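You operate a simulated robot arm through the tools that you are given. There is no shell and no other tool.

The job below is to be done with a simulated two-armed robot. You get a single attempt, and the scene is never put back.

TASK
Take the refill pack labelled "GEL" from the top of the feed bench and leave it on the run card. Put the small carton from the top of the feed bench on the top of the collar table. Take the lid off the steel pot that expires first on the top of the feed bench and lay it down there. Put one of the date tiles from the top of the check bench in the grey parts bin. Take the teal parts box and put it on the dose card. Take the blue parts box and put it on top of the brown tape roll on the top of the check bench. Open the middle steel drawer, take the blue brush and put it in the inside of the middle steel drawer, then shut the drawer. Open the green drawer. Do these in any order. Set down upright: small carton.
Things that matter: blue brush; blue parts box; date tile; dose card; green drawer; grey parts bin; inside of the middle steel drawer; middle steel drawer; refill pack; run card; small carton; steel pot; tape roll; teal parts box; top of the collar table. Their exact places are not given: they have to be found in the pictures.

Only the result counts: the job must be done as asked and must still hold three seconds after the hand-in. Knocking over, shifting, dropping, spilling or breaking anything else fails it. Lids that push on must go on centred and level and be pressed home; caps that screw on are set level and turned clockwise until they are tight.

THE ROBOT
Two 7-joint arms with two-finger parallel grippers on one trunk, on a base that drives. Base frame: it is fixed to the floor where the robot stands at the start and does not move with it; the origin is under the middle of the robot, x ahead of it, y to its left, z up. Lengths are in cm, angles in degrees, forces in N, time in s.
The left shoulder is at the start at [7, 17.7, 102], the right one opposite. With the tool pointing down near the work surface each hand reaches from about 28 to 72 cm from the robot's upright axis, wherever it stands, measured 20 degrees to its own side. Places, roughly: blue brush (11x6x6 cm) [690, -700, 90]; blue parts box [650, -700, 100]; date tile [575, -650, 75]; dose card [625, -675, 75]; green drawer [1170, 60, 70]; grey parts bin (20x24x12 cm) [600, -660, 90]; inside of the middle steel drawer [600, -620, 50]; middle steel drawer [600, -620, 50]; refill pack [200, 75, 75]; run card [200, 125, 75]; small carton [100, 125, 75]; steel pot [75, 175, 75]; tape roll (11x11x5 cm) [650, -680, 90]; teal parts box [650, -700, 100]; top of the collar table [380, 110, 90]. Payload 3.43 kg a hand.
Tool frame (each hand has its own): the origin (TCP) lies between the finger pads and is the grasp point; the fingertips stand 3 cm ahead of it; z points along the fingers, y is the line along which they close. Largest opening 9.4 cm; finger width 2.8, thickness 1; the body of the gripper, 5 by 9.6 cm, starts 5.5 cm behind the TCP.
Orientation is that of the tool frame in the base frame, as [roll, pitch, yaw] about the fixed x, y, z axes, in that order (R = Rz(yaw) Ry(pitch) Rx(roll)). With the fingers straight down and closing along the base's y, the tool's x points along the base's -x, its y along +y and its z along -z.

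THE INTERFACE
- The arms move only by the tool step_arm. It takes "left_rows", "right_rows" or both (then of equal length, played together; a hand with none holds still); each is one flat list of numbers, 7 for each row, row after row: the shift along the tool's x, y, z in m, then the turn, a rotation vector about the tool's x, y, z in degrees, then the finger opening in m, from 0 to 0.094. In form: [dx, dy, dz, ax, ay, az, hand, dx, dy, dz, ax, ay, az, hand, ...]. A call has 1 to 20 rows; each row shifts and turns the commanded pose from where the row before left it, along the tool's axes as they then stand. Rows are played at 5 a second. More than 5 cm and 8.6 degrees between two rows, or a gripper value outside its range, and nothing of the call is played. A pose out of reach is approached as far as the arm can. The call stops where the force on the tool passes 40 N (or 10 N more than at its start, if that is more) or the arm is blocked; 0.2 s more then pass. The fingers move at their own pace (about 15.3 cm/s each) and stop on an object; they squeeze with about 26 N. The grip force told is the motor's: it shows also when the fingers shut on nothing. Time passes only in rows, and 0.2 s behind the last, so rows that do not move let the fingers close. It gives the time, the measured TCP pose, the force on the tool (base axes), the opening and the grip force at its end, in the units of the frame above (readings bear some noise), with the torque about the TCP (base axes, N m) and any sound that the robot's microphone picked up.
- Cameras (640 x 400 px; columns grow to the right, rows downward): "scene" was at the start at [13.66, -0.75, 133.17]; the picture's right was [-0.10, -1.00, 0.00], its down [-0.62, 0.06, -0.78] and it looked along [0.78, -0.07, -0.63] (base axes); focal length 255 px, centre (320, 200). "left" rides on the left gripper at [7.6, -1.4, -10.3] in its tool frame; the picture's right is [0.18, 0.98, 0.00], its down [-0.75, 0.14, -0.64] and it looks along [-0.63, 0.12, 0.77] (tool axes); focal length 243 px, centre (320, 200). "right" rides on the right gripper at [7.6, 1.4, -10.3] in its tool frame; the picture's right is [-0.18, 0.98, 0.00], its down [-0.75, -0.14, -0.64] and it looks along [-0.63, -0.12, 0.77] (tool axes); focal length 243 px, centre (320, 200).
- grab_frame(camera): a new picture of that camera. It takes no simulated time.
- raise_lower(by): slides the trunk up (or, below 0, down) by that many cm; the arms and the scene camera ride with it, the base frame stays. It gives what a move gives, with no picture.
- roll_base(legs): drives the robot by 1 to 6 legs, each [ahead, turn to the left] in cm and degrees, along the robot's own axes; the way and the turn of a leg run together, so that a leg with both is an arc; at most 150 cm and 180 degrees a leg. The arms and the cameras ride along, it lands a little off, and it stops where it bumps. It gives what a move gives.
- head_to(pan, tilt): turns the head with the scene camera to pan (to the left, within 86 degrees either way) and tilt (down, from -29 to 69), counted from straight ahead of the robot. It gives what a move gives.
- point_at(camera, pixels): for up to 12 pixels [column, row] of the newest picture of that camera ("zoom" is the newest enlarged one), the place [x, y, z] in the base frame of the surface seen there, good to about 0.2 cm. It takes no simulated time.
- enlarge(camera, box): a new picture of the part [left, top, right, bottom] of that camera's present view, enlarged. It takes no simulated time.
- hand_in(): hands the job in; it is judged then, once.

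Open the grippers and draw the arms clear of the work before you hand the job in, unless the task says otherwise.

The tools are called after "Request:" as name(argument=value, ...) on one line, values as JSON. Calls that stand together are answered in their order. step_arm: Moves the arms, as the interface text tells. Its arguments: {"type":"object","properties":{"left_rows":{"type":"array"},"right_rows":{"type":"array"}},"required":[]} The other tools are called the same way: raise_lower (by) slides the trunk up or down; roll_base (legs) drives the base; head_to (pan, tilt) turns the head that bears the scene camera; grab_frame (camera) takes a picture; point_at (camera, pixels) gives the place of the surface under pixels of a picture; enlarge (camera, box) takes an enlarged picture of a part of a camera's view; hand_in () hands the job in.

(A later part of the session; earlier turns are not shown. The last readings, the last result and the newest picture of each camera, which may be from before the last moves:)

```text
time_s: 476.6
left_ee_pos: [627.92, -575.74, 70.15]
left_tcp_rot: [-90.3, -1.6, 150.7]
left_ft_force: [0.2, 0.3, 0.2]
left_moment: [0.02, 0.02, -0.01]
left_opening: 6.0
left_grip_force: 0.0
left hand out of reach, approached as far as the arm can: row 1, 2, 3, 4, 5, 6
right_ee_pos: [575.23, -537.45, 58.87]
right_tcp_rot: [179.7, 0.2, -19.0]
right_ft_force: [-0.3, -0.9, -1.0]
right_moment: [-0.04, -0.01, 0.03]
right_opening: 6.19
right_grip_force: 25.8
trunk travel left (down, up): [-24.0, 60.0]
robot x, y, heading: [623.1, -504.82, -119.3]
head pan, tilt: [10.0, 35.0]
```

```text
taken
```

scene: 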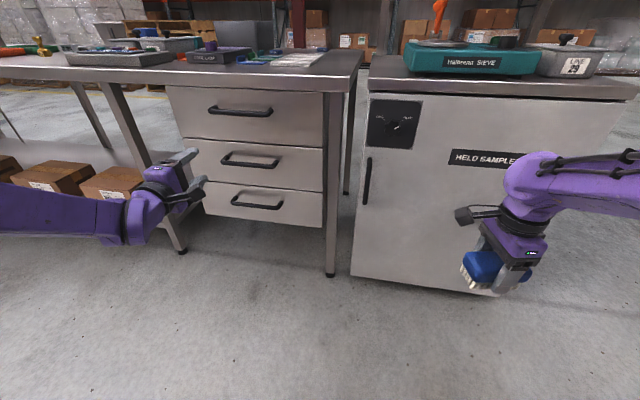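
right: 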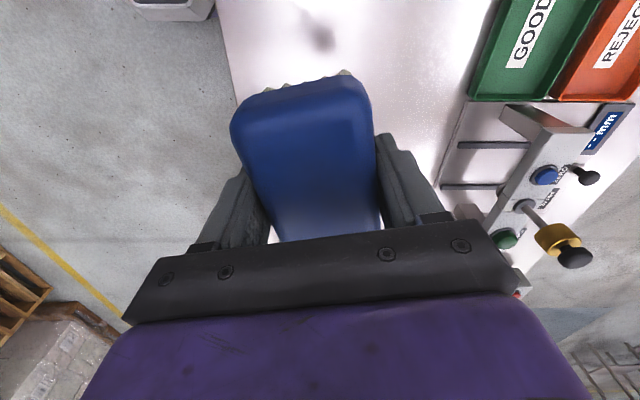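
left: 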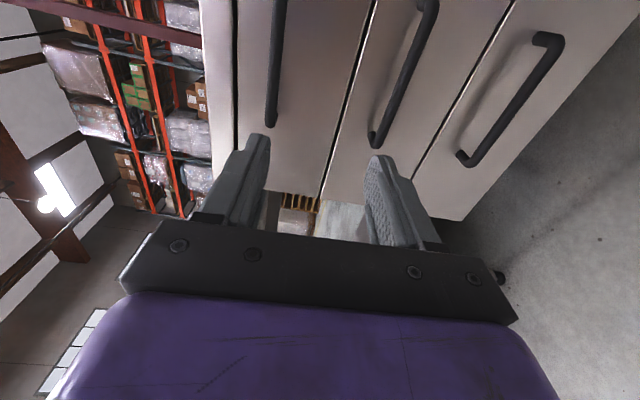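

Downward limit reached; I lower the trunk 10.7 cm instead, then move forward.

Request:
raise_lower(by=-10.7)

Request:
step_arm(left_rows=[0, 0, 0.04, 0, 0, 0, 0.06, 0, 0, 0.04, 0, 0, 0, 0.06, 0, 0, 0.03, 0, 0, 0, 0.06, 0, 0, 0, 0, 0, 0, 0.06])

Request:
grab_frame(camera="scene")

Request:
grab_frame(camera="left")

```text
time_s: 478.0
left_ee_pos: [627.87, -575.77, 59.42]
left_tcp_rot: [-90.3, -1.7, 150.6]
left_ft_force: [0.6, -0.8, -0.3]
left_moment: [0.04, -0.05, -0.02]
left_opening: 5.98
left_grip_force: 0.1
right_ee_pos: [575.16, -537.5, 48.21]
right_tcp_rot: [179.7, 0.1, -19.0]
right_ft_force: [-0.1, -0.8, -1.6]
right_moment: [0.03, -0.04, 0.02]
right_opening: 6.19
right_grip_force: 26.1
trunk travel left (down, up): [-13.3, 70.7]
robot x, y, heading: [623.06, -504.82, -119.4]
head pan, tilt: [10.0, 35.0]
```

```text
time_s: 479.0
left_ee_pos: [622.8, -584.34, 60.0]
left_tcp_rot: [-90.3, -1.7, 150.6]
left_ft_force: [-0.1, 0.0, -1.0]
left_moment: [0.03, -0.03, -0.02]
left_opening: 5.99
left_grip_force: 0.0
left hand out of reach, approached as far as the arm can: row 1, 2
right_ee_pos: [575.21, -537.57, 48.25]
right_tcp_rot: [179.7, 0.1, -19.0]
right_ft_force: [0.1, -0.4, -1.3]
right_moment: [-0.03, 0.0, -0.01]
right_opening: 6.21
right_grip_force: 25.9
trunk travel left (down, up): [-13.3, 70.7]
robot x, y, heading: [623.4, -504.63, -119.4]
head pan, tilt: [10.0, 35.0]
```

```text
taken
```

scene: 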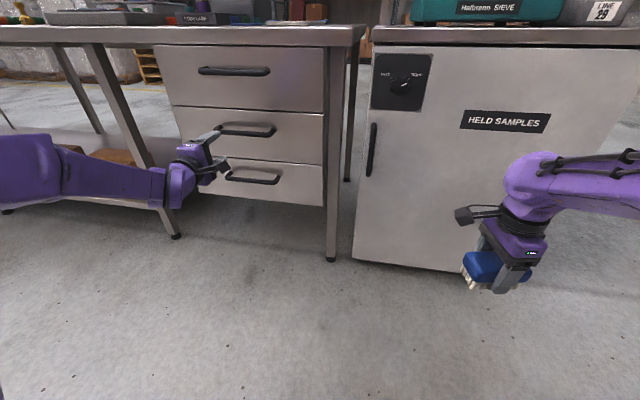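

```text
taken
```

left: 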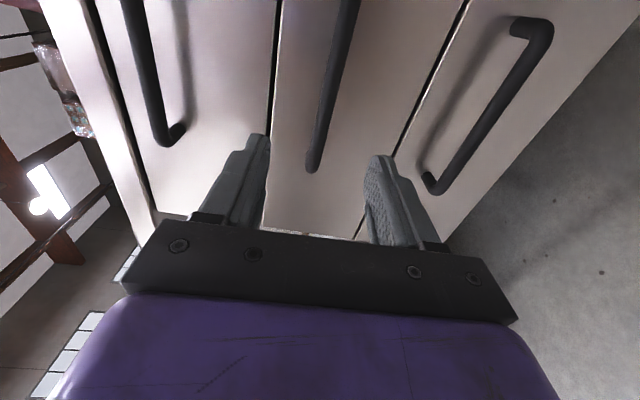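

Handle is between the fingers' levels. I open wider and advance 13 cm onto the bar.

Request:
step_arm(left_rows=[0, 0.006, 0.03, 0, 0, 0, 0.07, 0, 0, 0.04, 0, 0, 0, 0.07, 0, 0, 0.035, 0, 0, 0, 0.07, 0, 0, 0, 0, 0, 0, 0.07])

Request:
grab_frame(camera="left")

Request:
enlarge(camera="scene", box=[140, 50, 340, 220])

```text
time_s: 480.0
left_ee_pos: [617.65, -593.51, 59.28]
left_tcp_rot: [-90.3, -1.7, 150.6]
left_ft_force: [0.3, -0.7, -0.1]
left_moment: [-0.01, 0.02, 0.0]
left_opening: 7.01
left_grip_force: 0.1
right_ee_pos: [575.17, -537.47, 48.37]
right_tcp_rot: [179.8, 0.1, -19.0]
right_ft_force: [0.3, 0.3, -0.6]
right_moment: [-0.05, -0.01, -0.02]
right_opening: 6.19
right_grip_force: 25.9
trunk travel left (down, up): [-13.3, 70.7]
robot x, y, heading: [623.3, -504.67, -119.4]
head pan, tilt: [10.0, 35.0]
```

```text
taken
```

left: 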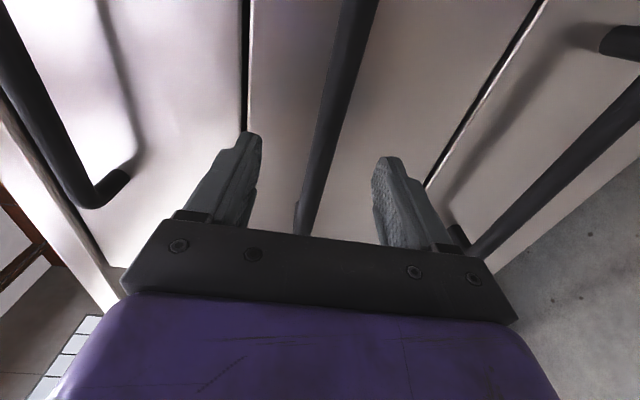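

```text
2.35 times, centred on (240, 135) of scene
```

zoom: 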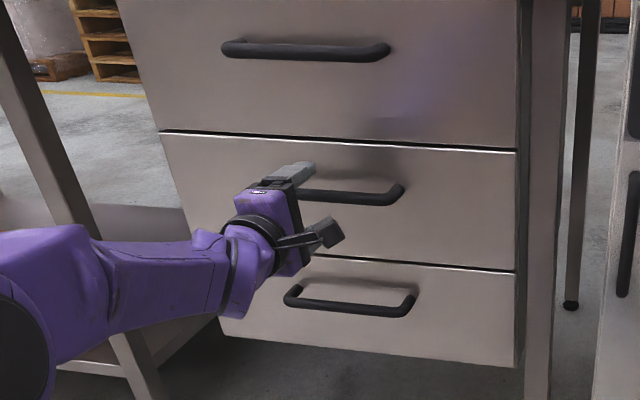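

Bar passes between the fingers; 3 cm further, then close.

Request:
step_arm(left_rows=[0, 0, 0.03, 0, 0, 0, 0.07, 0, 0, 0, 0, 0, 0, 0.07])

Request:
step_arm(left_rows=[0, 0, 0, 0, 0, 0, 0.03, 0, 0, 0, 0, 0, 0, 0.005, 0, 0, 0, 0, 0, 0, 0.005, 0, 0, 0, 0, 0, 0, 0.005])

Request:
grab_frame(camera="left")

```text
time_s: 480.6
left_ee_pos: [616.11, -596.12, 59.46]
left_tcp_rot: [-90.3, -1.7, 150.6]
left_ft_force: [-0.1, 0.8, 0.0]
left_moment: [-0.02, -0.03, -0.01]
left_opening: 6.98
left_grip_force: 0.2
right_ee_pos: [575.18, -537.53, 48.3]
right_tcp_rot: [179.7, 0.1, -18.9]
right_ft_force: [0.6, -0.3, -0.8]
right_moment: [0.03, -0.04, -0.01]
right_opening: 6.21
right_grip_force: 25.8
trunk travel left (down, up): [-13.3, 70.7]
robot x, y, heading: [623.48, -505.05, -119.8]
head pan, tilt: [10.0, 35.0]
```

```text
time_s: 481.6
left_ee_pos: [616.16, -596.03, 58.96]
left_tcp_rot: [-90.4, -1.7, 150.7]
left_ft_force: [2.2, 12.2, -10.4]
left_moment: [-0.63, -1.33, -0.32]
left_opening: 1.63
left_grip_force: 45.1
right_ee_pos: [575.3, -537.56, 48.19]
right_tcp_rot: [179.9, 0.1, -19.1]
right_ft_force: [0.0, -0.3, -1.3]
right_moment: [-0.02, 0.02, 0.01]
right_opening: 6.19
right_grip_force: 25.6
trunk travel left (down, up): [-13.3, 70.7]
robot x, y, heading: [622.95, -504.84, -119.3]
head pan, tilt: [10.0, 35.0]
```

```text
taken
```

left: 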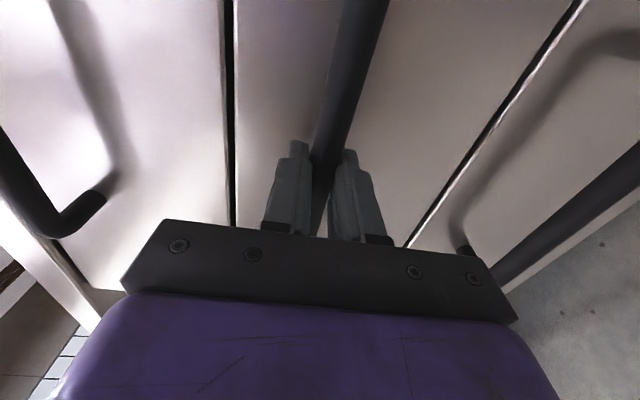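

Handle gripped. I pull by driving back 8 cm and check.

Request:
roll_base(legs=[[-8, 0]])

Request:
grab_frame(camera="scene")

```text
time_s: 482.7
left_ee_pos: [620.15, -589.1, 59.2]
left_tcp_rot: [-90.4, -1.8, 150.6]
left_ft_force: [1.3, -0.1, -10.1]
left_moment: [-0.52, -1.12, 0.08]
left_opening: 1.64
left_grip_force: 44.7
right_ee_pos: [579.09, -530.82, 48.08]
right_tcp_rot: [179.7, 0.1, -19.0]
right_ft_force: [0.6, -0.1, -1.2]
right_moment: [-0.03, -0.03, 0.01]
right_opening: 6.21
right_grip_force: 25.9
trunk travel left (down, up): [-13.3, 70.7]
robot x, y, heading: [626.9, -497.76, -119.6]
head pan, tilt: [10.0, 35.0]
```

```text
taken
```

scene: 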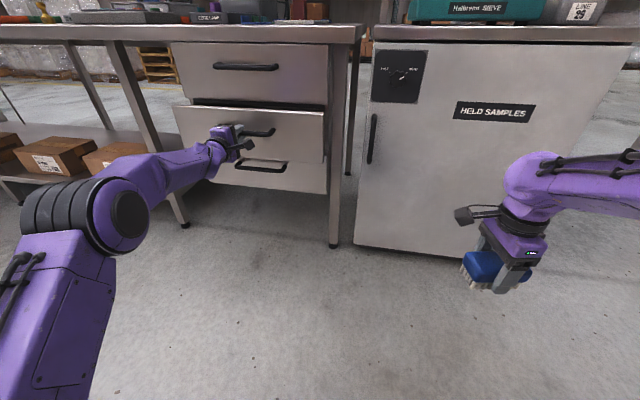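

The drawer moves out. I pull a further 17 cm.

Request:
roll_base(legs=[[-17, 0]])

Request:
grab_frame(camera="scene")

```text
time_s: 484.2
left_ee_pos: [628.72, -574.42, 59.21]
left_tcp_rot: [-90.5, -1.9, 150.8]
left_ft_force: [6.2, -4.3, -6.3]
left_moment: [-0.6, -1.14, 0.42]
left_opening: 1.65
left_grip_force: 44.4
right_ee_pos: [587.44, -515.89, 48.15]
right_tcp_rot: [179.9, 0.2, -19.0]
right_ft_force: [0.0, 0.5, -0.7]
right_moment: [0.0, -0.04, 0.01]
right_opening: 6.18
right_grip_force: 26.0
trunk travel left (down, up): [-13.3, 70.7]
robot x, y, heading: [635.41, -483.4, -119.5]
head pan, tilt: [10.0, 35.0]
```

```text
taken
```

scene: 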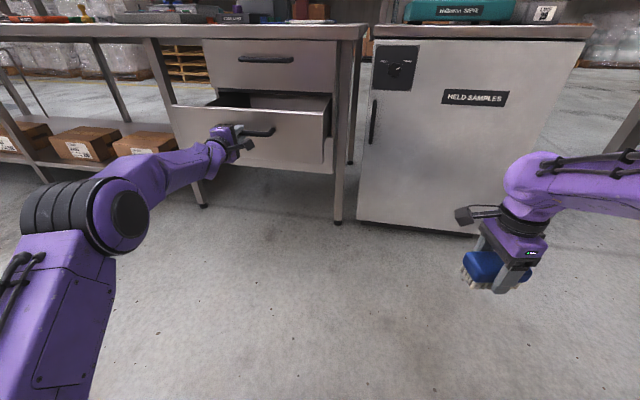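

Drawer is open 25 cm. I release the handle and withdraw the left hand.

Request:
step_arm(left_rows=[0, 0, 0, 0, 0, 0, 0.04, 0, 0, 0, 0, 0, 0, 0.07, 0, 0, 0, 0, 0, 0, 0.07, 0, 0, -0.04, 0, 0, 0, 0.07, 0, 0, -0.04, 0, 0, 0, 0.07, 0, 0, -0.04, 0, 0, 0, 0.07])

Request:
raise_lower(by=38)

Request:
head_to(pan=10, tilt=40)

Request:
grab_frame(camera="scene")

```text
time_s: 485.6
left_ee_pos: [634.58, -563.88, 59.48]
left_tcp_rot: [-90.3, -1.8, 150.8]
left_ft_force: [0.3, -0.6, -0.2]
left_moment: [-0.02, -0.01, -0.01]
left_opening: 6.98
left_grip_force: 0.1
right_ee_pos: [587.58, -515.96, 48.24]
right_tcp_rot: [179.7, 0.2, -18.9]
right_ft_force: [-0.3, 0.3, -0.4]
right_moment: [0.01, 0.01, -0.02]
right_opening: 6.19
right_grip_force: 25.4
trunk travel left (down, up): [-13.3, 70.7]
robot x, y, heading: [635.52, -483.03, -119.4]
head pan, tilt: [10.0, 35.0]
```

```text
time_s: 489.2
left_ee_pos: [634.64, -563.87, 97.43]
left_tcp_rot: [-90.5, -1.9, 150.7]
left_ft_force: [0.3, 1.0, 0.0]
left_moment: [0.02, 0.01, 0.0]
left_opening: 7.0
left_grip_force: 0.0
right_ee_pos: [587.53, -515.87, 86.15]
right_tcp_rot: [179.7, 0.1, -18.9]
right_ft_force: [-0.1, -0.3, -0.3]
right_moment: [-0.05, 0.0, -0.02]
right_opening: 6.2
right_grip_force: 25.6
trunk travel left (down, up): [-51.3, 32.7]
robot x, y, heading: [635.14, -482.94, -119.4]
head pan, tilt: [10.0, 35.0]
```

```text
time_s: 489.9
left_ee_pos: [634.5, -563.88, 97.49]
left_tcp_rot: [-90.4, -1.8, 150.7]
left_ft_force: [-0.4, 0.2, -0.3]
left_moment: [-0.01, -0.02, 0.01]
left_opening: 6.99
left_grip_force: 0.0
right_ee_pos: [587.6, -515.91, 86.28]
right_tcp_rot: [179.7, 0.1, -18.9]
right_ft_force: [-0.2, -0.4, -1.0]
right_moment: [0.01, 0.03, -0.02]
right_opening: 6.2
right_grip_force: 26.1
trunk travel left (down, up): [-51.3, 32.7]
robot x, y, heading: [635.63, -483.07, -119.3]
head pan, tilt: [10.0, 40.0]
```

```text
taken
```

scene: 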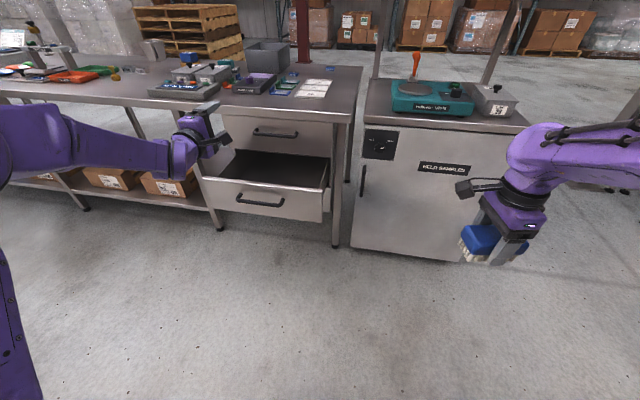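

I restore the left hand to its downward pose before shifting the base.

Request:
step_arm(left_rows=[0, 0, -0.04, 0, 0, 8.2, 0.07, 0, 0, -0.04, 0, 0, 8.2, 0.07, 0, 0, -0.02, 0, 0, 8.2, 0.07, 0, 0, 0, 0, 0, 8.2, 0.07, 0, 0, 0, 0, 0, 8.2, 0.07, 0, 0, 0, 0, 0, 8.2, 0.07, 0, 0, 0, 0, 0, 8.2, 0.07, 0, 0, 0, 0, 0, 8.2, 0.07, 0, 0, 0, 0, 0, 8.2, 0.07, 0, 0, 0, 0, 0, 8.2, 0.07, 0, 0, 0, 0, 0, 8, 0.07])

Request:
step_arm(left_rows=[0, 0, 0, 0, 7.5, 0, 0.07, 0, 0, 0, 0, 7.5, 0, 0.07, 0, 0, 0, 0, 7.5, 0, 0.07, 0, 0, 0, 0, 7.5, 0, 0.07, 0, 0, 0, 0, 7.5, 0, 0.07, 0, 0, 0, 0, 7.5, 0, 0.07, 0, 0, 0, 0, 7.5, 0, 0.07, 0, 0, 0, 0, 7.5, 0, 0.07, 0, 0, 0, 0, 7.5, 0, 0.07, 0, 0, 0, 0, 7.5, 0, 0.07, 0, 0, 0, 0, 7.5, 0, 0.07, 0, 0, 0, 0, 7.5, 0, 0.07, 0, 0, 0, 0, 0, 0, 0.07])

Request:
grab_frame(camera="scene")

```text
time_s: 492.3
left_ee_pos: [635.1, -552.54, 105.04]
left_tcp_rot: [-104.3, 86.9, 136.6]
left_ft_force: [1.1, 1.0, -0.5]
left_moment: [-0.03, 0.03, 0.03]
left_opening: 7.01
left_grip_force: 0.2
left hand out of reach, approached as far as the arm can: row 1, 2, 3, 4
right_ee_pos: [587.57, -515.87, 86.13]
right_tcp_rot: [179.7, 0.2, -18.9]
right_ft_force: [-0.6, -0.3, -1.8]
right_moment: [0.01, -0.06, -0.01]
right_opening: 6.18
right_grip_force: 26.0
trunk travel left (down, up): [-51.3, 32.7]
robot x, y, heading: [635.5, -483.2, -119.3]
head pan, tilt: [10.0, 40.0]
```

```text
time_s: 495.1
left_ee_pos: [634.68, -552.16, 105.33]
left_tcp_rot: [-178.3, -0.4, 60.9]
left_ft_force: [0.2, 0.5, -0.2]
left_moment: [-0.03, 0.0, 0.01]
left_opening: 7.0
left_grip_force: 0.0
right_ee_pos: [587.54, -515.73, 86.32]
right_tcp_rot: [179.6, 0.1, -18.9]
right_ft_force: [0.2, -0.3, -1.2]
right_moment: [-0.04, 0.01, 0.0]
right_opening: 6.2
right_grip_force: 26.0
trunk travel left (down, up): [-51.3, 32.7]
robot x, y, heading: [635.22, -482.88, -119.4]
head pan, tilt: [10.0, 40.0]
```

```text
taken
```

scene: 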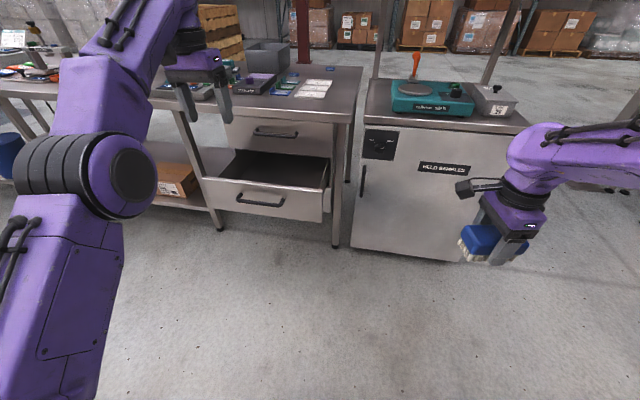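

I retract the left hand, then drive so that the brush comes over the open drawer.

Request:
step_arm(left_rows=[0.045, 0, 0, 0, 0, 0, 0.07, 0.045, 0, 0, 0, 0, 0, 0.07, 0.045, 0, 0, 0, 0, 0, 0.07, 0.03, 0, 0, 0, 0, 0, 0.07])

Request:
roll_base(legs=[[0, 89.5], [63, 0], [0, -90], [25, 0]])

Request:
head_to(pan=-10, tilt=45)

Request:
grab_frame(camera="scene")

Request:
grab_frame(camera="right")

```text
time_s: 496.1
left_ee_pos: [642.63, -537.8, 105.45]
left_tcp_rot: [-178.2, -0.3, 60.7]
left_ft_force: [0.3, 1.0, -0.6]
left_moment: [-0.01, -0.03, -0.01]
left_opening: 7.01
left_grip_force: 0.1
right_ee_pos: [587.36, -515.92, 86.16]
right_tcp_rot: [179.6, 0.0, -18.8]
right_ft_force: [-0.4, -0.5, -0.4]
right_moment: [-0.01, 0.0, 0.01]
right_opening: 6.2
right_grip_force: 26.1
trunk travel left (down, up): [-51.3, 32.7]
robot x, y, heading: [635.34, -483.01, -119.5]
head pan, tilt: [10.0, 40.0]
```

```text
time_s: 508.6
left_ee_pos: [687.46, -591.02, 105.46]
left_tcp_rot: [-178.2, -0.5, 62.3]
left_ft_force: [-0.2, -0.5, 0.4]
left_moment: [-0.01, 0.0, 0.01]
left_opening: 7.0
left_grip_force: 0.1
right_ee_pos: [631.83, -570.56, 86.3]
right_tcp_rot: [179.8, 0.2, -17.3]
right_ft_force: [0.4, -1.1, -0.6]
right_moment: [0.01, 0.01, 0.01]
right_opening: 6.21
right_grip_force: 26.2
trunk travel left (down, up): [-51.3, 32.7]
robot x, y, heading: [678.7, -536.44, -117.7]
head pan, tilt: [10.0, 40.0]
```

```text
time_s: 509.5
left_ee_pos: [687.44, -591.01, 105.28]
left_tcp_rot: [-178.2, -0.3, 62.3]
left_ft_force: [-0.4, 0.5, 0.0]
left_moment: [0.02, 0.0, 0.0]
left_opening: 6.98
left_grip_force: 0.1
right_ee_pos: [631.71, -570.46, 86.28]
right_tcp_rot: [179.8, 0.1, -17.4]
right_ft_force: [0.7, -0.3, -0.8]
right_moment: [-0.01, -0.01, -0.03]
right_opening: 6.22
right_grip_force: 26.1
trunk travel left (down, up): [-51.3, 32.7]
robot x, y, heading: [678.63, -536.54, -117.8]
head pan, tilt: [-10.0, 45.0]
```

```text
taken
```

scene: 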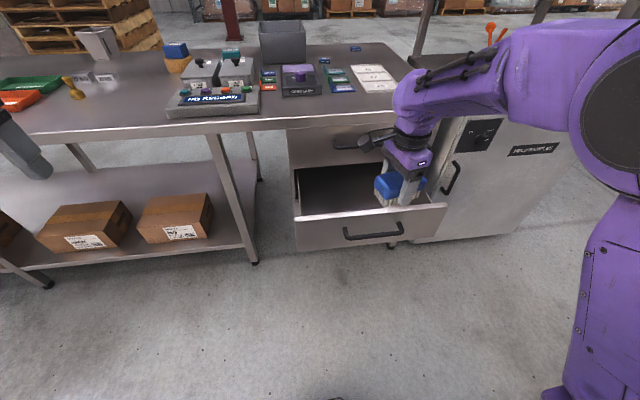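

```text
taken
```

right: 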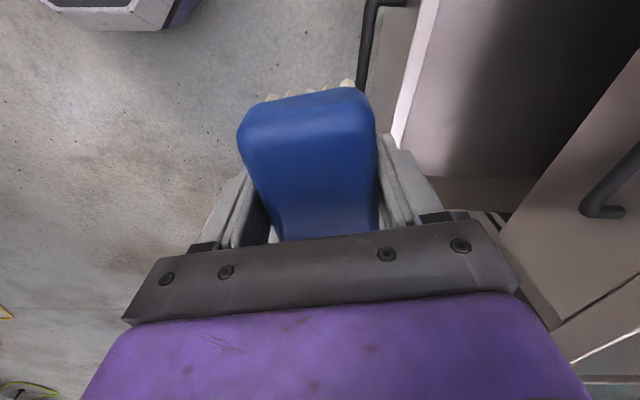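

The drawer's inside is visible at (335,190). I measure it.

Request:
point_at(camera="scene", pixels=[[335, 190], [320, 180], [350, 205], [300, 215], [370, 210], [437, 208], [345, 172], [310, 200], [355, 140], [375, 235], [298, 180]])

Request:
enlarge(camera="scene", box=[270, 110, 460, 260])

```text
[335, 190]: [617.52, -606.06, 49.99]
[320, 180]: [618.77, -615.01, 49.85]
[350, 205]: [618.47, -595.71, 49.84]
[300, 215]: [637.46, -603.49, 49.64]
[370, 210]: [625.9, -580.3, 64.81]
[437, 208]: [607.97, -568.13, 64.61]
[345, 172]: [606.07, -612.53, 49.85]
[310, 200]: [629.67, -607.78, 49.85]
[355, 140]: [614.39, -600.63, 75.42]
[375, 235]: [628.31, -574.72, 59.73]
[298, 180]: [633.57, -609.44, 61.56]
```

```text
2.67 times, centred on (365, 185) of scene
```

zoom: 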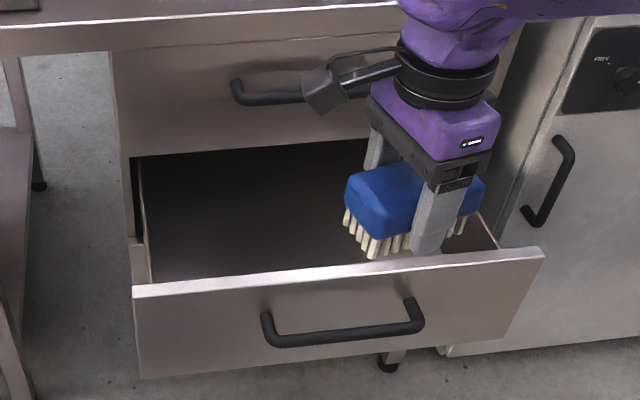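

Drawer floor z 49.85, front panel inner face near n≈-190, top 64.8. I drive 20.5 cm forward so the brush is above the drawer's open part.

Request:
roll_base(legs=[[0, -2], [20.5, 0]])

Request:
grab_frame(camera="scene")

Request:
grab_frame(camera="right")

```text
time_s: 511.5
left_ee_pos: [675.38, -608.87, 105.26]
left_tcp_rot: [-178.2, -0.5, 60.3]
left_ft_force: [0.1, -0.1, -0.3]
left_moment: [0.0, -0.03, 0.0]
left_opening: 7.0
left_grip_force: 0.0
right_ee_pos: [620.4, -586.47, 86.15]
right_tcp_rot: [179.8, 0.1, -19.3]
right_ft_force: [-1.0, 0.0, -1.4]
right_moment: [-0.02, -0.03, -0.04]
right_opening: 6.2
right_grip_force: 25.8
trunk travel left (down, up): [-51.3, 32.7]
robot x, y, heading: [668.67, -553.93, -119.6]
head pan, tilt: [-10.0, 45.0]
```

```text
taken
```

scene: 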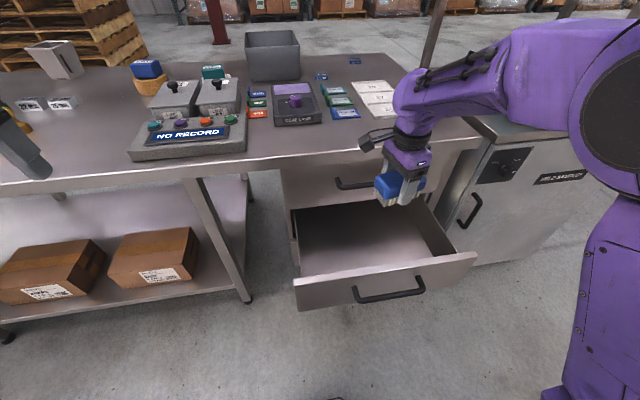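

```text
taken
```

right: 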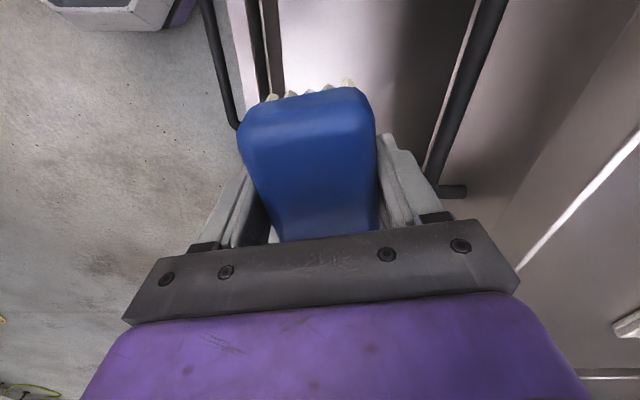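

Brush is over the opening. I nudge 1 cm inward and lower the trunk 28 cm.

Request:
step_arm(right_rows=[0, 0.012, 0, 0, 0, 0, 0.03])

Request:
raise_lower(by=-16)

Request:
grab_frame(camera="right")

Request:
grab_frame(camera="scene")

```text
time_s: 511.9
left_ee_pos: [675.38, -608.87, 105.17]
left_tcp_rot: [-178.2, -0.4, 60.2]
left_ft_force: [-0.6, 0.4, 0.5]
left_moment: [0.02, -0.02, -0.02]
left_opening: 6.99
left_grip_force: 0.0
right_ee_pos: [619.89, -587.63, 86.24]
right_tcp_rot: [179.8, 0.1, -19.2]
right_ft_force: [-0.2, -0.2, -1.1]
right_moment: [0.02, 0.04, -0.02]
right_opening: 6.2
right_grip_force: 26.2
trunk travel left (down, up): [-51.3, 32.7]
robot x, y, heading: [668.75, -554.21, -119.9]
head pan, tilt: [-10.0, 45.0]
```

```text
time_s: 513.7
left_ee_pos: [675.43, -608.87, 89.35]
left_tcp_rot: [-178.3, -0.4, 60.4]
left_ft_force: [0.0, -0.3, -0.1]
left_moment: [-0.02, -0.03, 0.0]
left_opening: 7.01
left_grip_force: 0.0
right_ee_pos: [620.06, -587.46, 70.26]
right_tcp_rot: [179.8, 0.1, -19.4]
right_ft_force: [-0.4, 0.5, -1.5]
right_moment: [-0.02, -0.04, 0.0]
right_opening: 6.21
right_grip_force: 26.2
trunk travel left (down, up): [-35.3, 48.7]
robot x, y, heading: [668.93, -553.93, -119.9]
head pan, tilt: [-10.0, 45.0]
```

```text
taken
```

right: 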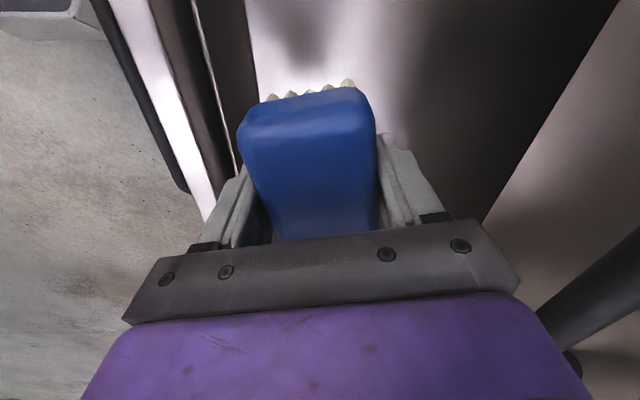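

```text
taken
```

scene: 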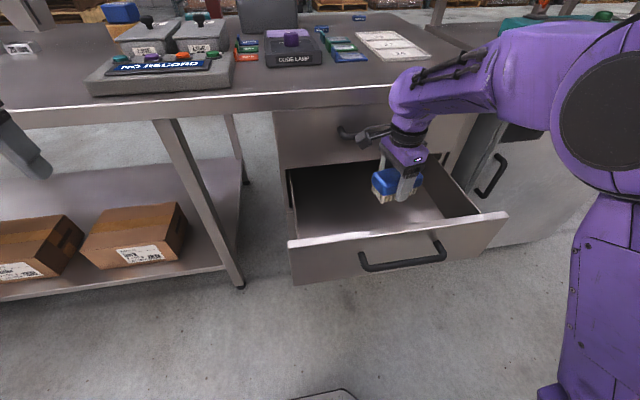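

Clearances are fine. I lower 14 cm more.

Request:
raise_lower(by=-14)

Request:
grab_frame(camera="right")

Request:
grab_frame(camera="scene")

```text
time_s: 515.4
left_ee_pos: [675.42, -608.89, 75.42]
left_tcp_rot: [-178.3, -0.4, 60.2]
left_ft_force: [0.3, 0.1, -0.1]
left_moment: [0.04, 0.03, -0.02]
left_opening: 7.01
left_grip_force: 0.1
right_ee_pos: [620.08, -587.63, 56.27]
right_tcp_rot: [179.8, 0.1, -19.3]
right_ft_force: [0.1, 0.2, -1.3]
right_moment: [0.02, -0.03, -0.02]
right_opening: 6.18
right_grip_force: 25.7
trunk travel left (down, up): [-21.3, 62.7]
robot x, y, heading: [668.98, -554.34, -119.8]
head pan, tilt: [-10.0, 45.0]
```

```text
taken
```

right: 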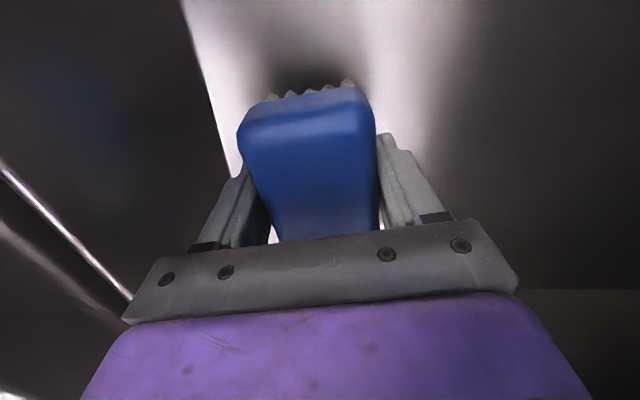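

```text
taken
```

scene: 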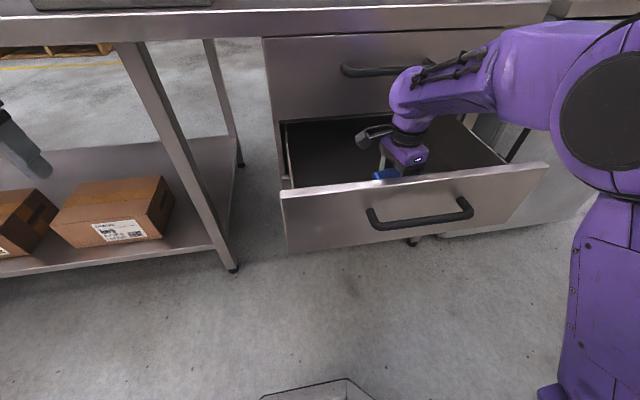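

Brush is inside, about 2 cm above the floor. I lower with the arm to contact.

Request:
step_arm(right_rows=[0, 0, 0.012, 0, 0, 0, 0.03, 0, 0, 0.006, 0, 0, 0, 0.03, 0, 0, 0.003, 0, 0, 0, 0.03, 0, 0, 0.002, 0, 0, 0, 0.03, 0, 0, 0, 0, 0, 0, 0.03])

```text
time_s: 516.6
left_ee_pos: [675.27, -608.85, 75.32]
left_tcp_rot: [-178.2, -0.4, 60.3]
left_ft_force: [0.2, 0.3, -0.1]
left_moment: [0.03, 0.0, -0.01]
left_opening: 7.0
left_grip_force: 0.0
right_ee_pos: [620.11, -587.48, 53.93]
right_tcp_rot: [179.7, 0.1, -19.4]
right_ft_force: [0.5, -0.7, 1.6]
right_moment: [0.1, 0.14, 0.02]
right_opening: 6.21
right_grip_force: 25.8
trunk travel left (down, up): [-21.3, 62.7]
robot x, y, heading: [668.48, -554.21, -119.8]
head pan, tilt: [-10.0, 45.0]
```

Just touching the floor of the drawer. I release and raise by arm and trunk.

Request:
step_arm(right_rows=[0, 0, 0, 0, 0, 0, 0.07, 0, 0, 0, 0, 0, 0, 0.075, 0, 0, 0, 0, 0, 0, 0.075, 0, 0, -0.03, 0, 0, 0, 0.075, 0, 0, -0.03, 0, 0, 0, 0.075])

Request:
raise_lower(by=35)

Request:
grab_frame(camera="scene")

Request:
grab_frame(camera="right")

```text
time_s: 517.8
left_ee_pos: [675.43, -608.78, 75.32]
left_tcp_rot: [-178.2, -0.5, 60.3]
left_ft_force: [0.3, -0.4, -0.1]
left_moment: [0.01, -0.01, 0.02]
left_opening: 7.02
left_grip_force: 0.1
right_ee_pos: [620.09, -587.43, 59.89]
right_tcp_rot: [179.7, 0.2, -19.3]
right_ft_force: [-0.2, 0.3, 0.3]
right_moment: [-0.01, -0.04, 0.01]
right_opening: 7.51
right_grip_force: 0.1
trunk travel left (down, up): [-21.3, 62.7]
robot x, y, heading: [668.53, -554.06, -119.7]
head pan, tilt: [-10.0, 45.0]
```

```text
time_s: 521.2
left_ee_pos: [675.37, -608.84, 110.32]
left_tcp_rot: [-178.2, -0.4, 60.4]
left_ft_force: [-0.5, -0.5, 0.0]
left_moment: [-0.01, 0.04, -0.01]
left_opening: 7.0
left_grip_force: 0.1
right_ee_pos: [620.04, -587.49, 94.91]
right_tcp_rot: [179.7, 0.2, -19.4]
right_ft_force: [-0.6, 0.5, 0.0]
right_moment: [-0.01, 0.01, 0.0]
right_opening: 7.52
right_grip_force: 0.0
trunk travel left (down, up): [-56.3, 27.7]
robot x, y, heading: [668.92, -554.11, -119.7]
head pan, tilt: [-10.0, 45.0]
```

```text
taken
```

scene: 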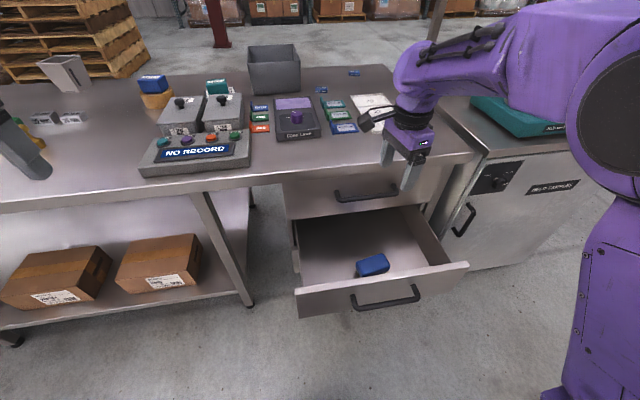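

```text
taken
```

right: 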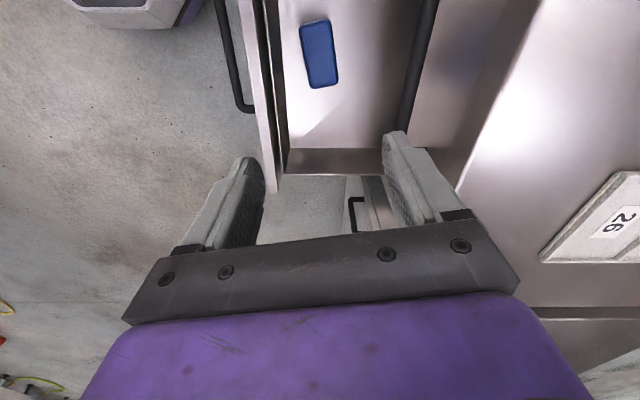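

Brush rests in the drawer at (372,265). To shut it, I back off, and turn the right hand to point forward-down (fingers closed).

Request:
roll_base(legs=[[-30, 0]])

Request:
step_arm(right_rows=[0, 0, 0, 0, 0, -8, 0, 0, 0, 0, 0, 0, -8, 0, 0, 0, 0, 0, 0, -8, 0, 0, 0, 0, 0, 0, -8, 0, 0, 0, 0, 0, 0, -8, 0, 0, 0, 0, 0, 0, -8, 0, 0, 0, 0, 0, 0, -8, 0, 0, 0, 0, 0, 0, -8, 0, 0, 0, 0, 0, 0, -8, 0, 0, 0, 0, 0, 0, -8, 0, 0, 0, 0, 0, -7.5, 0, 0, 0, 0, 0, 0, -7.5, 0, 0, 0, 0, 0, 0, -7.5, 0, 0, 0, 0, 0, 0, -7.5, 0, 0, 0, 0, 0, 0, -7.5, 0, 0, 0, 0, 0, 0, -7.5, 0, 0, 0, 0, 0, 0, 0, 0, 0])

Request:
grab_frame(camera="scene")

```text
time_s: 523.2
left_ee_pos: [690.22, -582.67, 110.33]
left_tcp_rot: [-178.1, -0.4, 60.1]
left_ft_force: [0.7, 0.1, -0.1]
left_moment: [0.0, 0.02, -0.02]
left_opening: 6.98
left_grip_force: 0.0
right_ee_pos: [635.05, -561.16, 94.98]
right_tcp_rot: [179.7, 0.0, -19.5]
right_ft_force: [-0.5, -0.1, 0.5]
right_moment: [-0.01, -0.03, -0.01]
right_opening: 7.53
right_grip_force: 0.0
trunk travel left (down, up): [-56.3, 27.7]
robot x, y, heading: [683.81, -527.98, -120.1]
head pan, tilt: [-10.0, 45.0]
```

```text
time_s: 526.9
left_ee_pos: [690.32, -582.66, 110.36]
left_tcp_rot: [-178.2, -0.4, 60.1]
left_ft_force: [0.3, 0.6, -0.1]
left_moment: [-0.03, -0.02, -0.02]
left_opening: 6.98
left_grip_force: 0.1
right_ee_pos: [635.14, -561.27, 94.79]
right_tcp_rot: [180.0, 45.4, 60.5]
right_ft_force: [0.2, -0.2, -1.2]
right_moment: [0.03, -0.01, 0.01]
right_opening: 0.02
right_grip_force: 25.7
right hand out of reach, approached as far as the arm can: row 14
trunk travel left (down, up): [-56.3, 27.7]
robot x, y, heading: [683.48, -528.27, -120.0]
head pan, tilt: [-10.0, 45.0]
```

```text
taken
```

scene: 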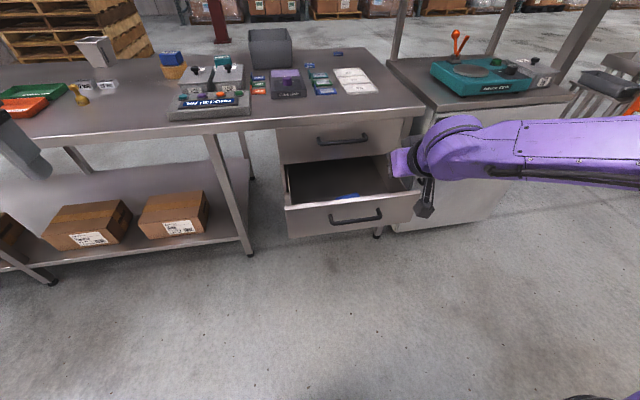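

Right hand tilted and aligned with the handle (d≈830.7). I lower the trunk 34.4 cm to the handle height.

Request:
raise_lower(by=-34.4)

Request:
grab_frame(camera="scene")

Request:
grab_frame(camera="right")

```text
time_s: 530.2
left_ee_pos: [690.27, -582.71, 75.96]
left_tcp_rot: [-178.2, -0.5, 60.2]
left_ft_force: [0.0, -0.4, -0.4]
left_moment: [0.0, 0.02, 0.02]
left_opening: 7.0
left_grip_force: 0.1
right_ee_pos: [635.01, -561.13, 60.37]
right_tcp_rot: [-179.9, 45.3, 60.6]
right_ft_force: [-0.4, -0.1, -0.9]
right_moment: [-0.02, 0.05, 0.02]
right_opening: 0.0
right_grip_force: 26.0
trunk travel left (down, up): [-21.9, 62.1]
robot x, y, heading: [683.91, -527.76, -119.9]
head pan, tilt: [-10.0, 45.0]
```

```text
taken
```

scene: 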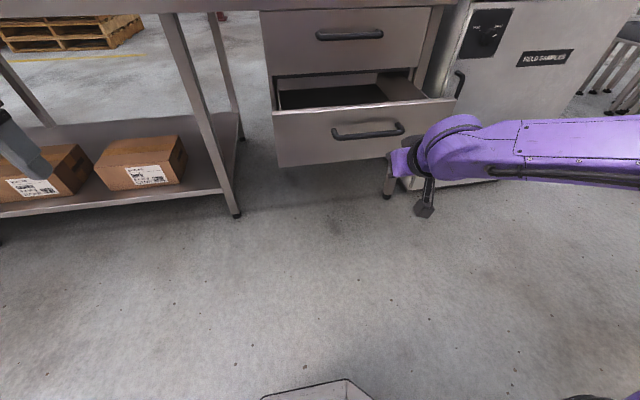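

```text
taken
```

right: 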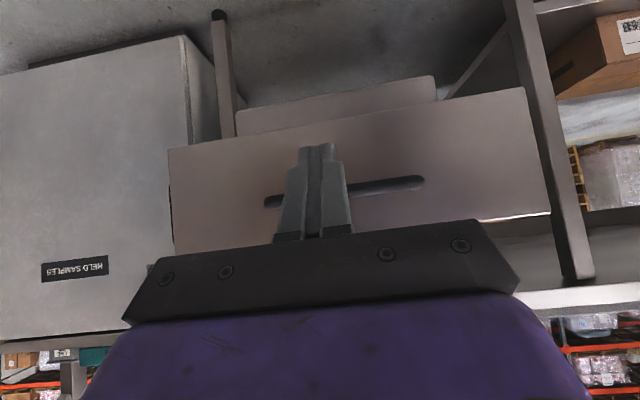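

Fingers are in line with the handle. I drive forward to push the drawer in.

Request:
roll_base(legs=[[30, 0]])

Request:
grab_frame(camera="scene")

Request:
grab_frame(camera="right")

```text
time_s: 532.3
left_ee_pos: [675.1, -608.62, 75.92]
left_tcp_rot: [-178.1, -0.4, 60.0]
left_ft_force: [-0.6, 0.5, -0.5]
left_moment: [0.0, -0.02, -0.01]
left_opening: 7.03
left_grip_force: 0.1
right_ee_pos: [619.92, -587.03, 60.42]
right_tcp_rot: [-180.0, 45.3, 60.4]
right_ft_force: [0.9, 0.6, -0.5]
right_moment: [0.03, 0.0, 0.01]
right_opening: 0.02
right_grip_force: 25.7
trunk travel left (down, up): [-21.9, 62.1]
robot x, y, heading: [668.83, -553.62, -120.3]
head pan, tilt: [-10.0, 45.0]
```

```text
taken
```

scene: 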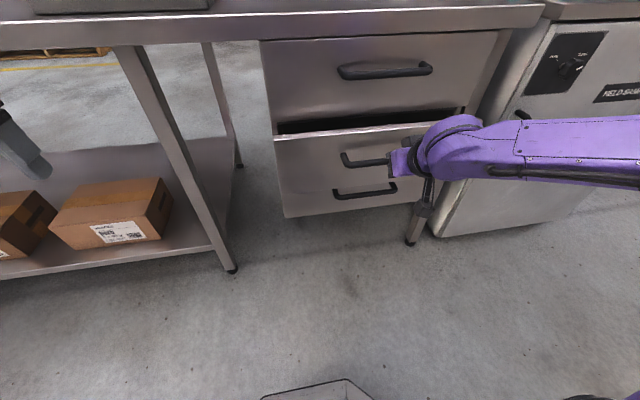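

```text
taken
```

right: 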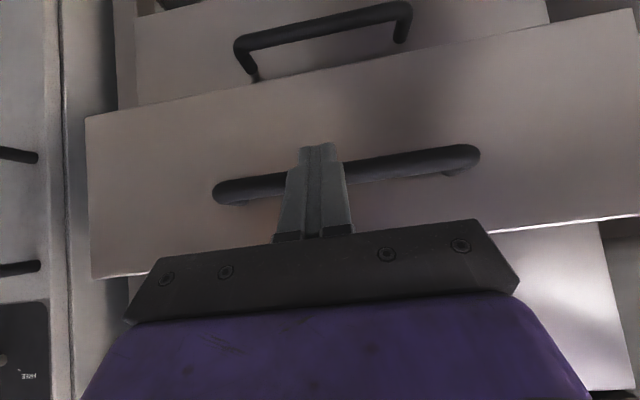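

The drawer slides in; about 6 cm left. I continue 8 cm (it stops when closed).

Request:
roll_base(legs=[[6.5, 0]])

Request:
grab_frame(camera="scene")

Request:
enlarge(camera="scene", box=[250, 20, 550, 240])

```text
time_s: 533.2
left_ee_pos: [671.92, -614.29, 75.99]
left_tcp_rot: [-178.2, -0.5, 59.9]
left_ft_force: [0.0, 0.6, -0.7]
left_moment: [0.04, 0.02, 0.0]
left_opening: 6.99
left_grip_force: 0.1
right_ee_pos: [616.66, -592.53, 60.51]
right_tcp_rot: [-180.0, 45.2, 60.4]
right_ft_force: [-1.1, 0.5, 0.3]
right_moment: [0.01, 0.0, -0.01]
right_opening: 0.0
right_grip_force: 26.2
trunk travel left (down, up): [-21.9, 62.1]
robot x, y, heading: [665.16, -559.24, -120.0]
head pan, tilt: [-10.0, 45.0]
```

```text
taken
```

scene: 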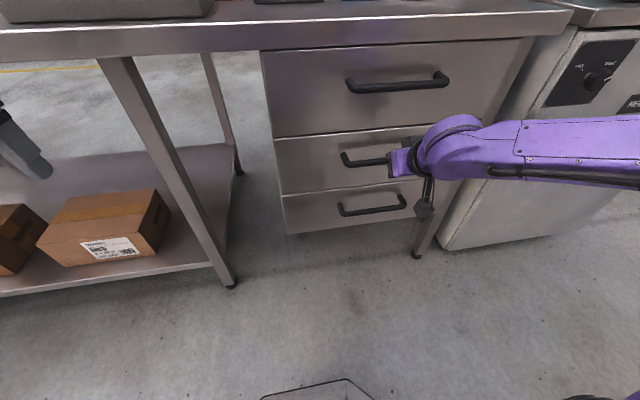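

```text
1.82 times, centred on (400, 130) of scene
```

zoom: 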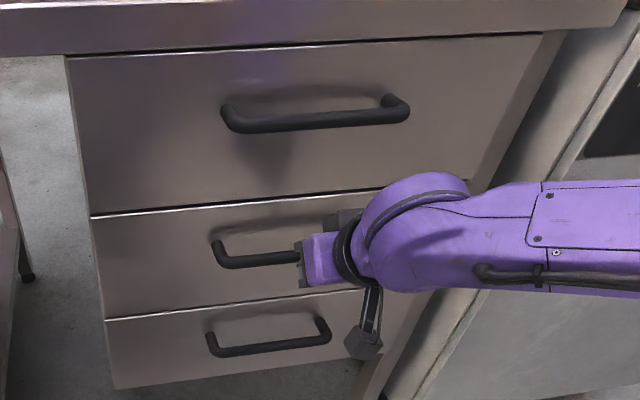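

Nearly flush. I compare the faces' positions.

Request:
point_at(camera="scene", pixels=[[300, 110], [310, 160], [310, 210], [370, 145], [330, 180], [360, 165], [395, 88], [370, 212]])

```text
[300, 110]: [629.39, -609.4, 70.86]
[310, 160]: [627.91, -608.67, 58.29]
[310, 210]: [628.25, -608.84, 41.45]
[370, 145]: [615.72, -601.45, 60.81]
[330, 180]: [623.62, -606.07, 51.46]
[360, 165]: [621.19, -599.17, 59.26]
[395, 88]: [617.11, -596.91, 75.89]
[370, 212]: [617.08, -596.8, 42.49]
```

Faces are flush (n≈-213.1 for all). One gentle push more with the arm to be sure, then back off.

Request:
step_arm(right_rows=[-0.0035, 0, 0.0035, 0, 0, 0, 0, -0.0035, 0, 0.0035, 0, 0, 0, 0, 0, 0, 0, 0, 0, 0, 0])

Request:
roll_base(legs=[[-40, 0]])

Request:
grab_frame(camera="scene")

Request:
point_at(camera="scene", pixels=[[300, 100], [310, 130], [320, 60], [380, 115], [350, 30], [350, 100]])

```text
time_s: 533.9
left_ee_pos: [671.83, -613.98, 76.09]
left_tcp_rot: [-178.1, -0.2, 59.7]
left_ft_force: [0.6, -0.2, 0.8]
left_moment: [-0.03, 0.02, 0.0]
left_opening: 7.0
left_grip_force: 0.1
right_ee_pos: [616.43, -592.93, 60.38]
right_tcp_rot: [-179.9, 45.0, 60.4]
right_ft_force: [7.4, 19.3, 10.6]
right_moment: [-0.07, 0.15, -0.12]
right_opening: 0.0
right_grip_force: 25.9
trunk travel left (down, up): [-21.9, 62.1]
robot x, y, heading: [665.28, -559.56, -120.4]
head pan, tilt: [-10.0, 45.0]
stopped in row 3 (right hand): the force on the tool passed its limit at 42 N (the readings are from after the stop); the commanded pose is now the measured one
```

```text
time_s: 536.4
left_ee_pos: [691.81, -579.96, 75.96]
left_tcp_rot: [-178.3, -0.4, 59.6]
left_ft_force: [-0.5, 0.5, 0.1]
left_moment: [-0.01, 0.01, 0.03]
left_opening: 7.01
left_grip_force: 0.1
right_ee_pos: [636.26, -558.77, 60.32]
right_tcp_rot: [-179.8, 45.0, 60.2]
right_ft_force: [-0.2, 0.2, 0.2]
right_moment: [0.01, -0.01, 0.02]
right_opening: 0.02
right_grip_force: 26.1
trunk travel left (down, up): [-21.9, 62.1]
robot x, y, heading: [685.58, -525.03, -120.4]
head pan, tilt: [-10.0, 45.0]
```

```text
taken
```

scene: 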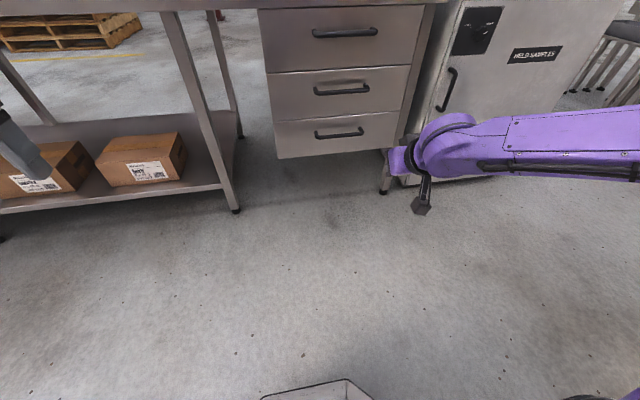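

```text
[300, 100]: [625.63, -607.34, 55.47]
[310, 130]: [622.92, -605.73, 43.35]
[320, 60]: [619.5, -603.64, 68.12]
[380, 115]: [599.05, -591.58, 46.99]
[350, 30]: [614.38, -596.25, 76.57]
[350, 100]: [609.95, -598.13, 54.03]
```

The drawer is shut. I restore the right hand, raise the trunk, and look toward the green drawer near (1170,60).

Request:
step_arm(right_rows=[0, 0, 0, 0, 7.5, 0, 0.05, 0, 0, 0, 0, 7.5, 0, 0.05, 0, 0, 0, 0, 7.5, 0, 0.05, 0, 0, 0, 0, 7.5, 0, 0.05, 0, 0, 0, 0, 7.5, 0, 0.05, 0, 0, 0, 0, 7.5, 0, 0.05, 0, 0, 0, 0, 0, 0, 0.05])

Request:
raise_lower(by=40)

Request:
raise_lower(by=22)

Request:
roll_base(legs=[[-20, 0], [0, 170]])

Request:
head_to(pan=0, tilt=12)

Request:
grab_frame(camera="scene")

```text
time_s: 538.0
left_ee_pos: [691.74, -579.98, 75.9]
left_tcp_rot: [-178.2, -0.5, 59.6]
left_ft_force: [-0.8, 0.1, 0.2]
left_moment: [0.0, -0.01, -0.02]
left_opening: 6.99
left_grip_force: 0.1
right_ee_pos: [636.26, -558.95, 60.16]
right_tcp_rot: [-180.0, -0.2, 60.2]
right_ft_force: [-0.1, -0.2, 1.3]
right_moment: [0.0, 0.02, 0.02]
right_opening: 4.98
right_grip_force: 0.0
trunk travel left (down, up): [-21.9, 62.1]
robot x, y, heading: [685.32, -525.0, -120.9]
head pan, tilt: [-10.0, 45.0]
```

```text
time_s: 541.8
left_ee_pos: [691.68, -580.11, 115.89]
left_tcp_rot: [-178.2, -0.4, 59.7]
left_ft_force: [0.1, 0.0, -0.2]
left_moment: [-0.01, 0.02, -0.01]
left_opening: 7.01
left_grip_force: 0.1
right_ee_pos: [636.34, -558.85, 100.18]
right_tcp_rot: [180.0, -0.2, 60.1]
right_ft_force: [-0.3, -0.6, 0.7]
right_moment: [0.03, -0.02, -0.01]
right_opening: 5.02
right_grip_force: 0.1
trunk travel left (down, up): [-61.9, 22.1]
robot x, y, heading: [685.63, -525.31, -120.5]
head pan, tilt: [-10.0, 45.0]
```

```text
time_s: 544.2
left_ee_pos: [691.73, -580.04, 137.97]
left_tcp_rot: [-178.2, -0.4, 59.7]
left_ft_force: [0.1, -0.4, -0.4]
left_moment: [0.01, 0.01, 0.0]
left_opening: 7.0
left_grip_force: 0.1
right_ee_pos: [636.38, -558.76, 122.18]
right_tcp_rot: [179.9, -0.1, 60.2]
right_ft_force: [-0.3, -0.5, 0.4]
right_moment: [-0.01, 0.01, 0.0]
right_opening: 5.0
right_grip_force: 0.0
trunk travel left (down, up): [-83.9, 0.1]
robot x, y, heading: [685.29, -524.87, -120.2]
head pan, tilt: [-10.0, 45.0]
```

```text
time_s: 552.7
left_ee_pos: [699.66, -452.66, 137.78]
left_tcp_rot: [-178.1, -0.3, -130.7]
left_ft_force: [0.4, 0.7, -1.0]
left_moment: [-0.02, 0.01, 0.0]
left_opening: 6.98
left_grip_force: 0.1
right_ee_pos: [750.24, -483.56, 122.2]
right_tcp_rot: [-179.9, 0.0, -130.3]
right_ft_force: [-0.4, -1.0, 0.0]
right_moment: [0.01, 0.0, 0.0]
right_opening: 4.98
right_grip_force: 0.2
trunk travel left (down, up): [-83.9, 0.1]
robot x, y, heading: [695.7, -507.96, 49.2]
head pan, tilt: [-10.0, 45.0]
```

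```text
time_s: 553.7
left_ee_pos: [699.4, -452.69, 137.86]
left_tcp_rot: [-178.1, -0.4, -130.8]
left_ft_force: [0.2, -0.5, 0.5]
left_moment: [0.01, 0.01, 0.01]
left_opening: 7.02
left_grip_force: 0.1
right_ee_pos: [750.29, -483.51, 122.34]
right_tcp_rot: [-180.0, 0.0, -130.4]
right_ft_force: [0.3, 0.6, 0.1]
right_moment: [-0.02, 0.01, 0.0]
right_opening: 4.98
right_grip_force: 0.1
trunk travel left (down, up): [-83.9, 0.1]
robot x, y, heading: [695.49, -507.61, 49.1]
head pan, tilt: [0.0, 12.0]
```

```text
taken
```

scene: 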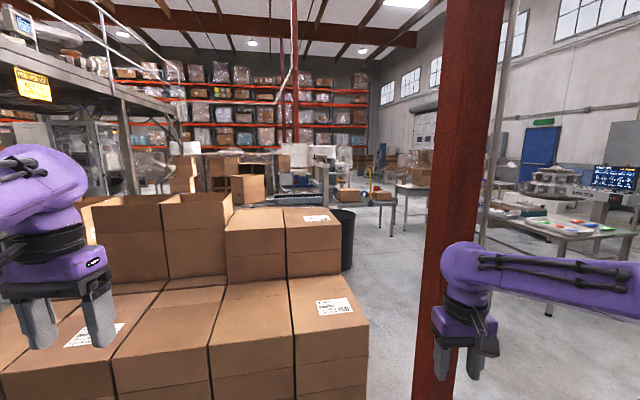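

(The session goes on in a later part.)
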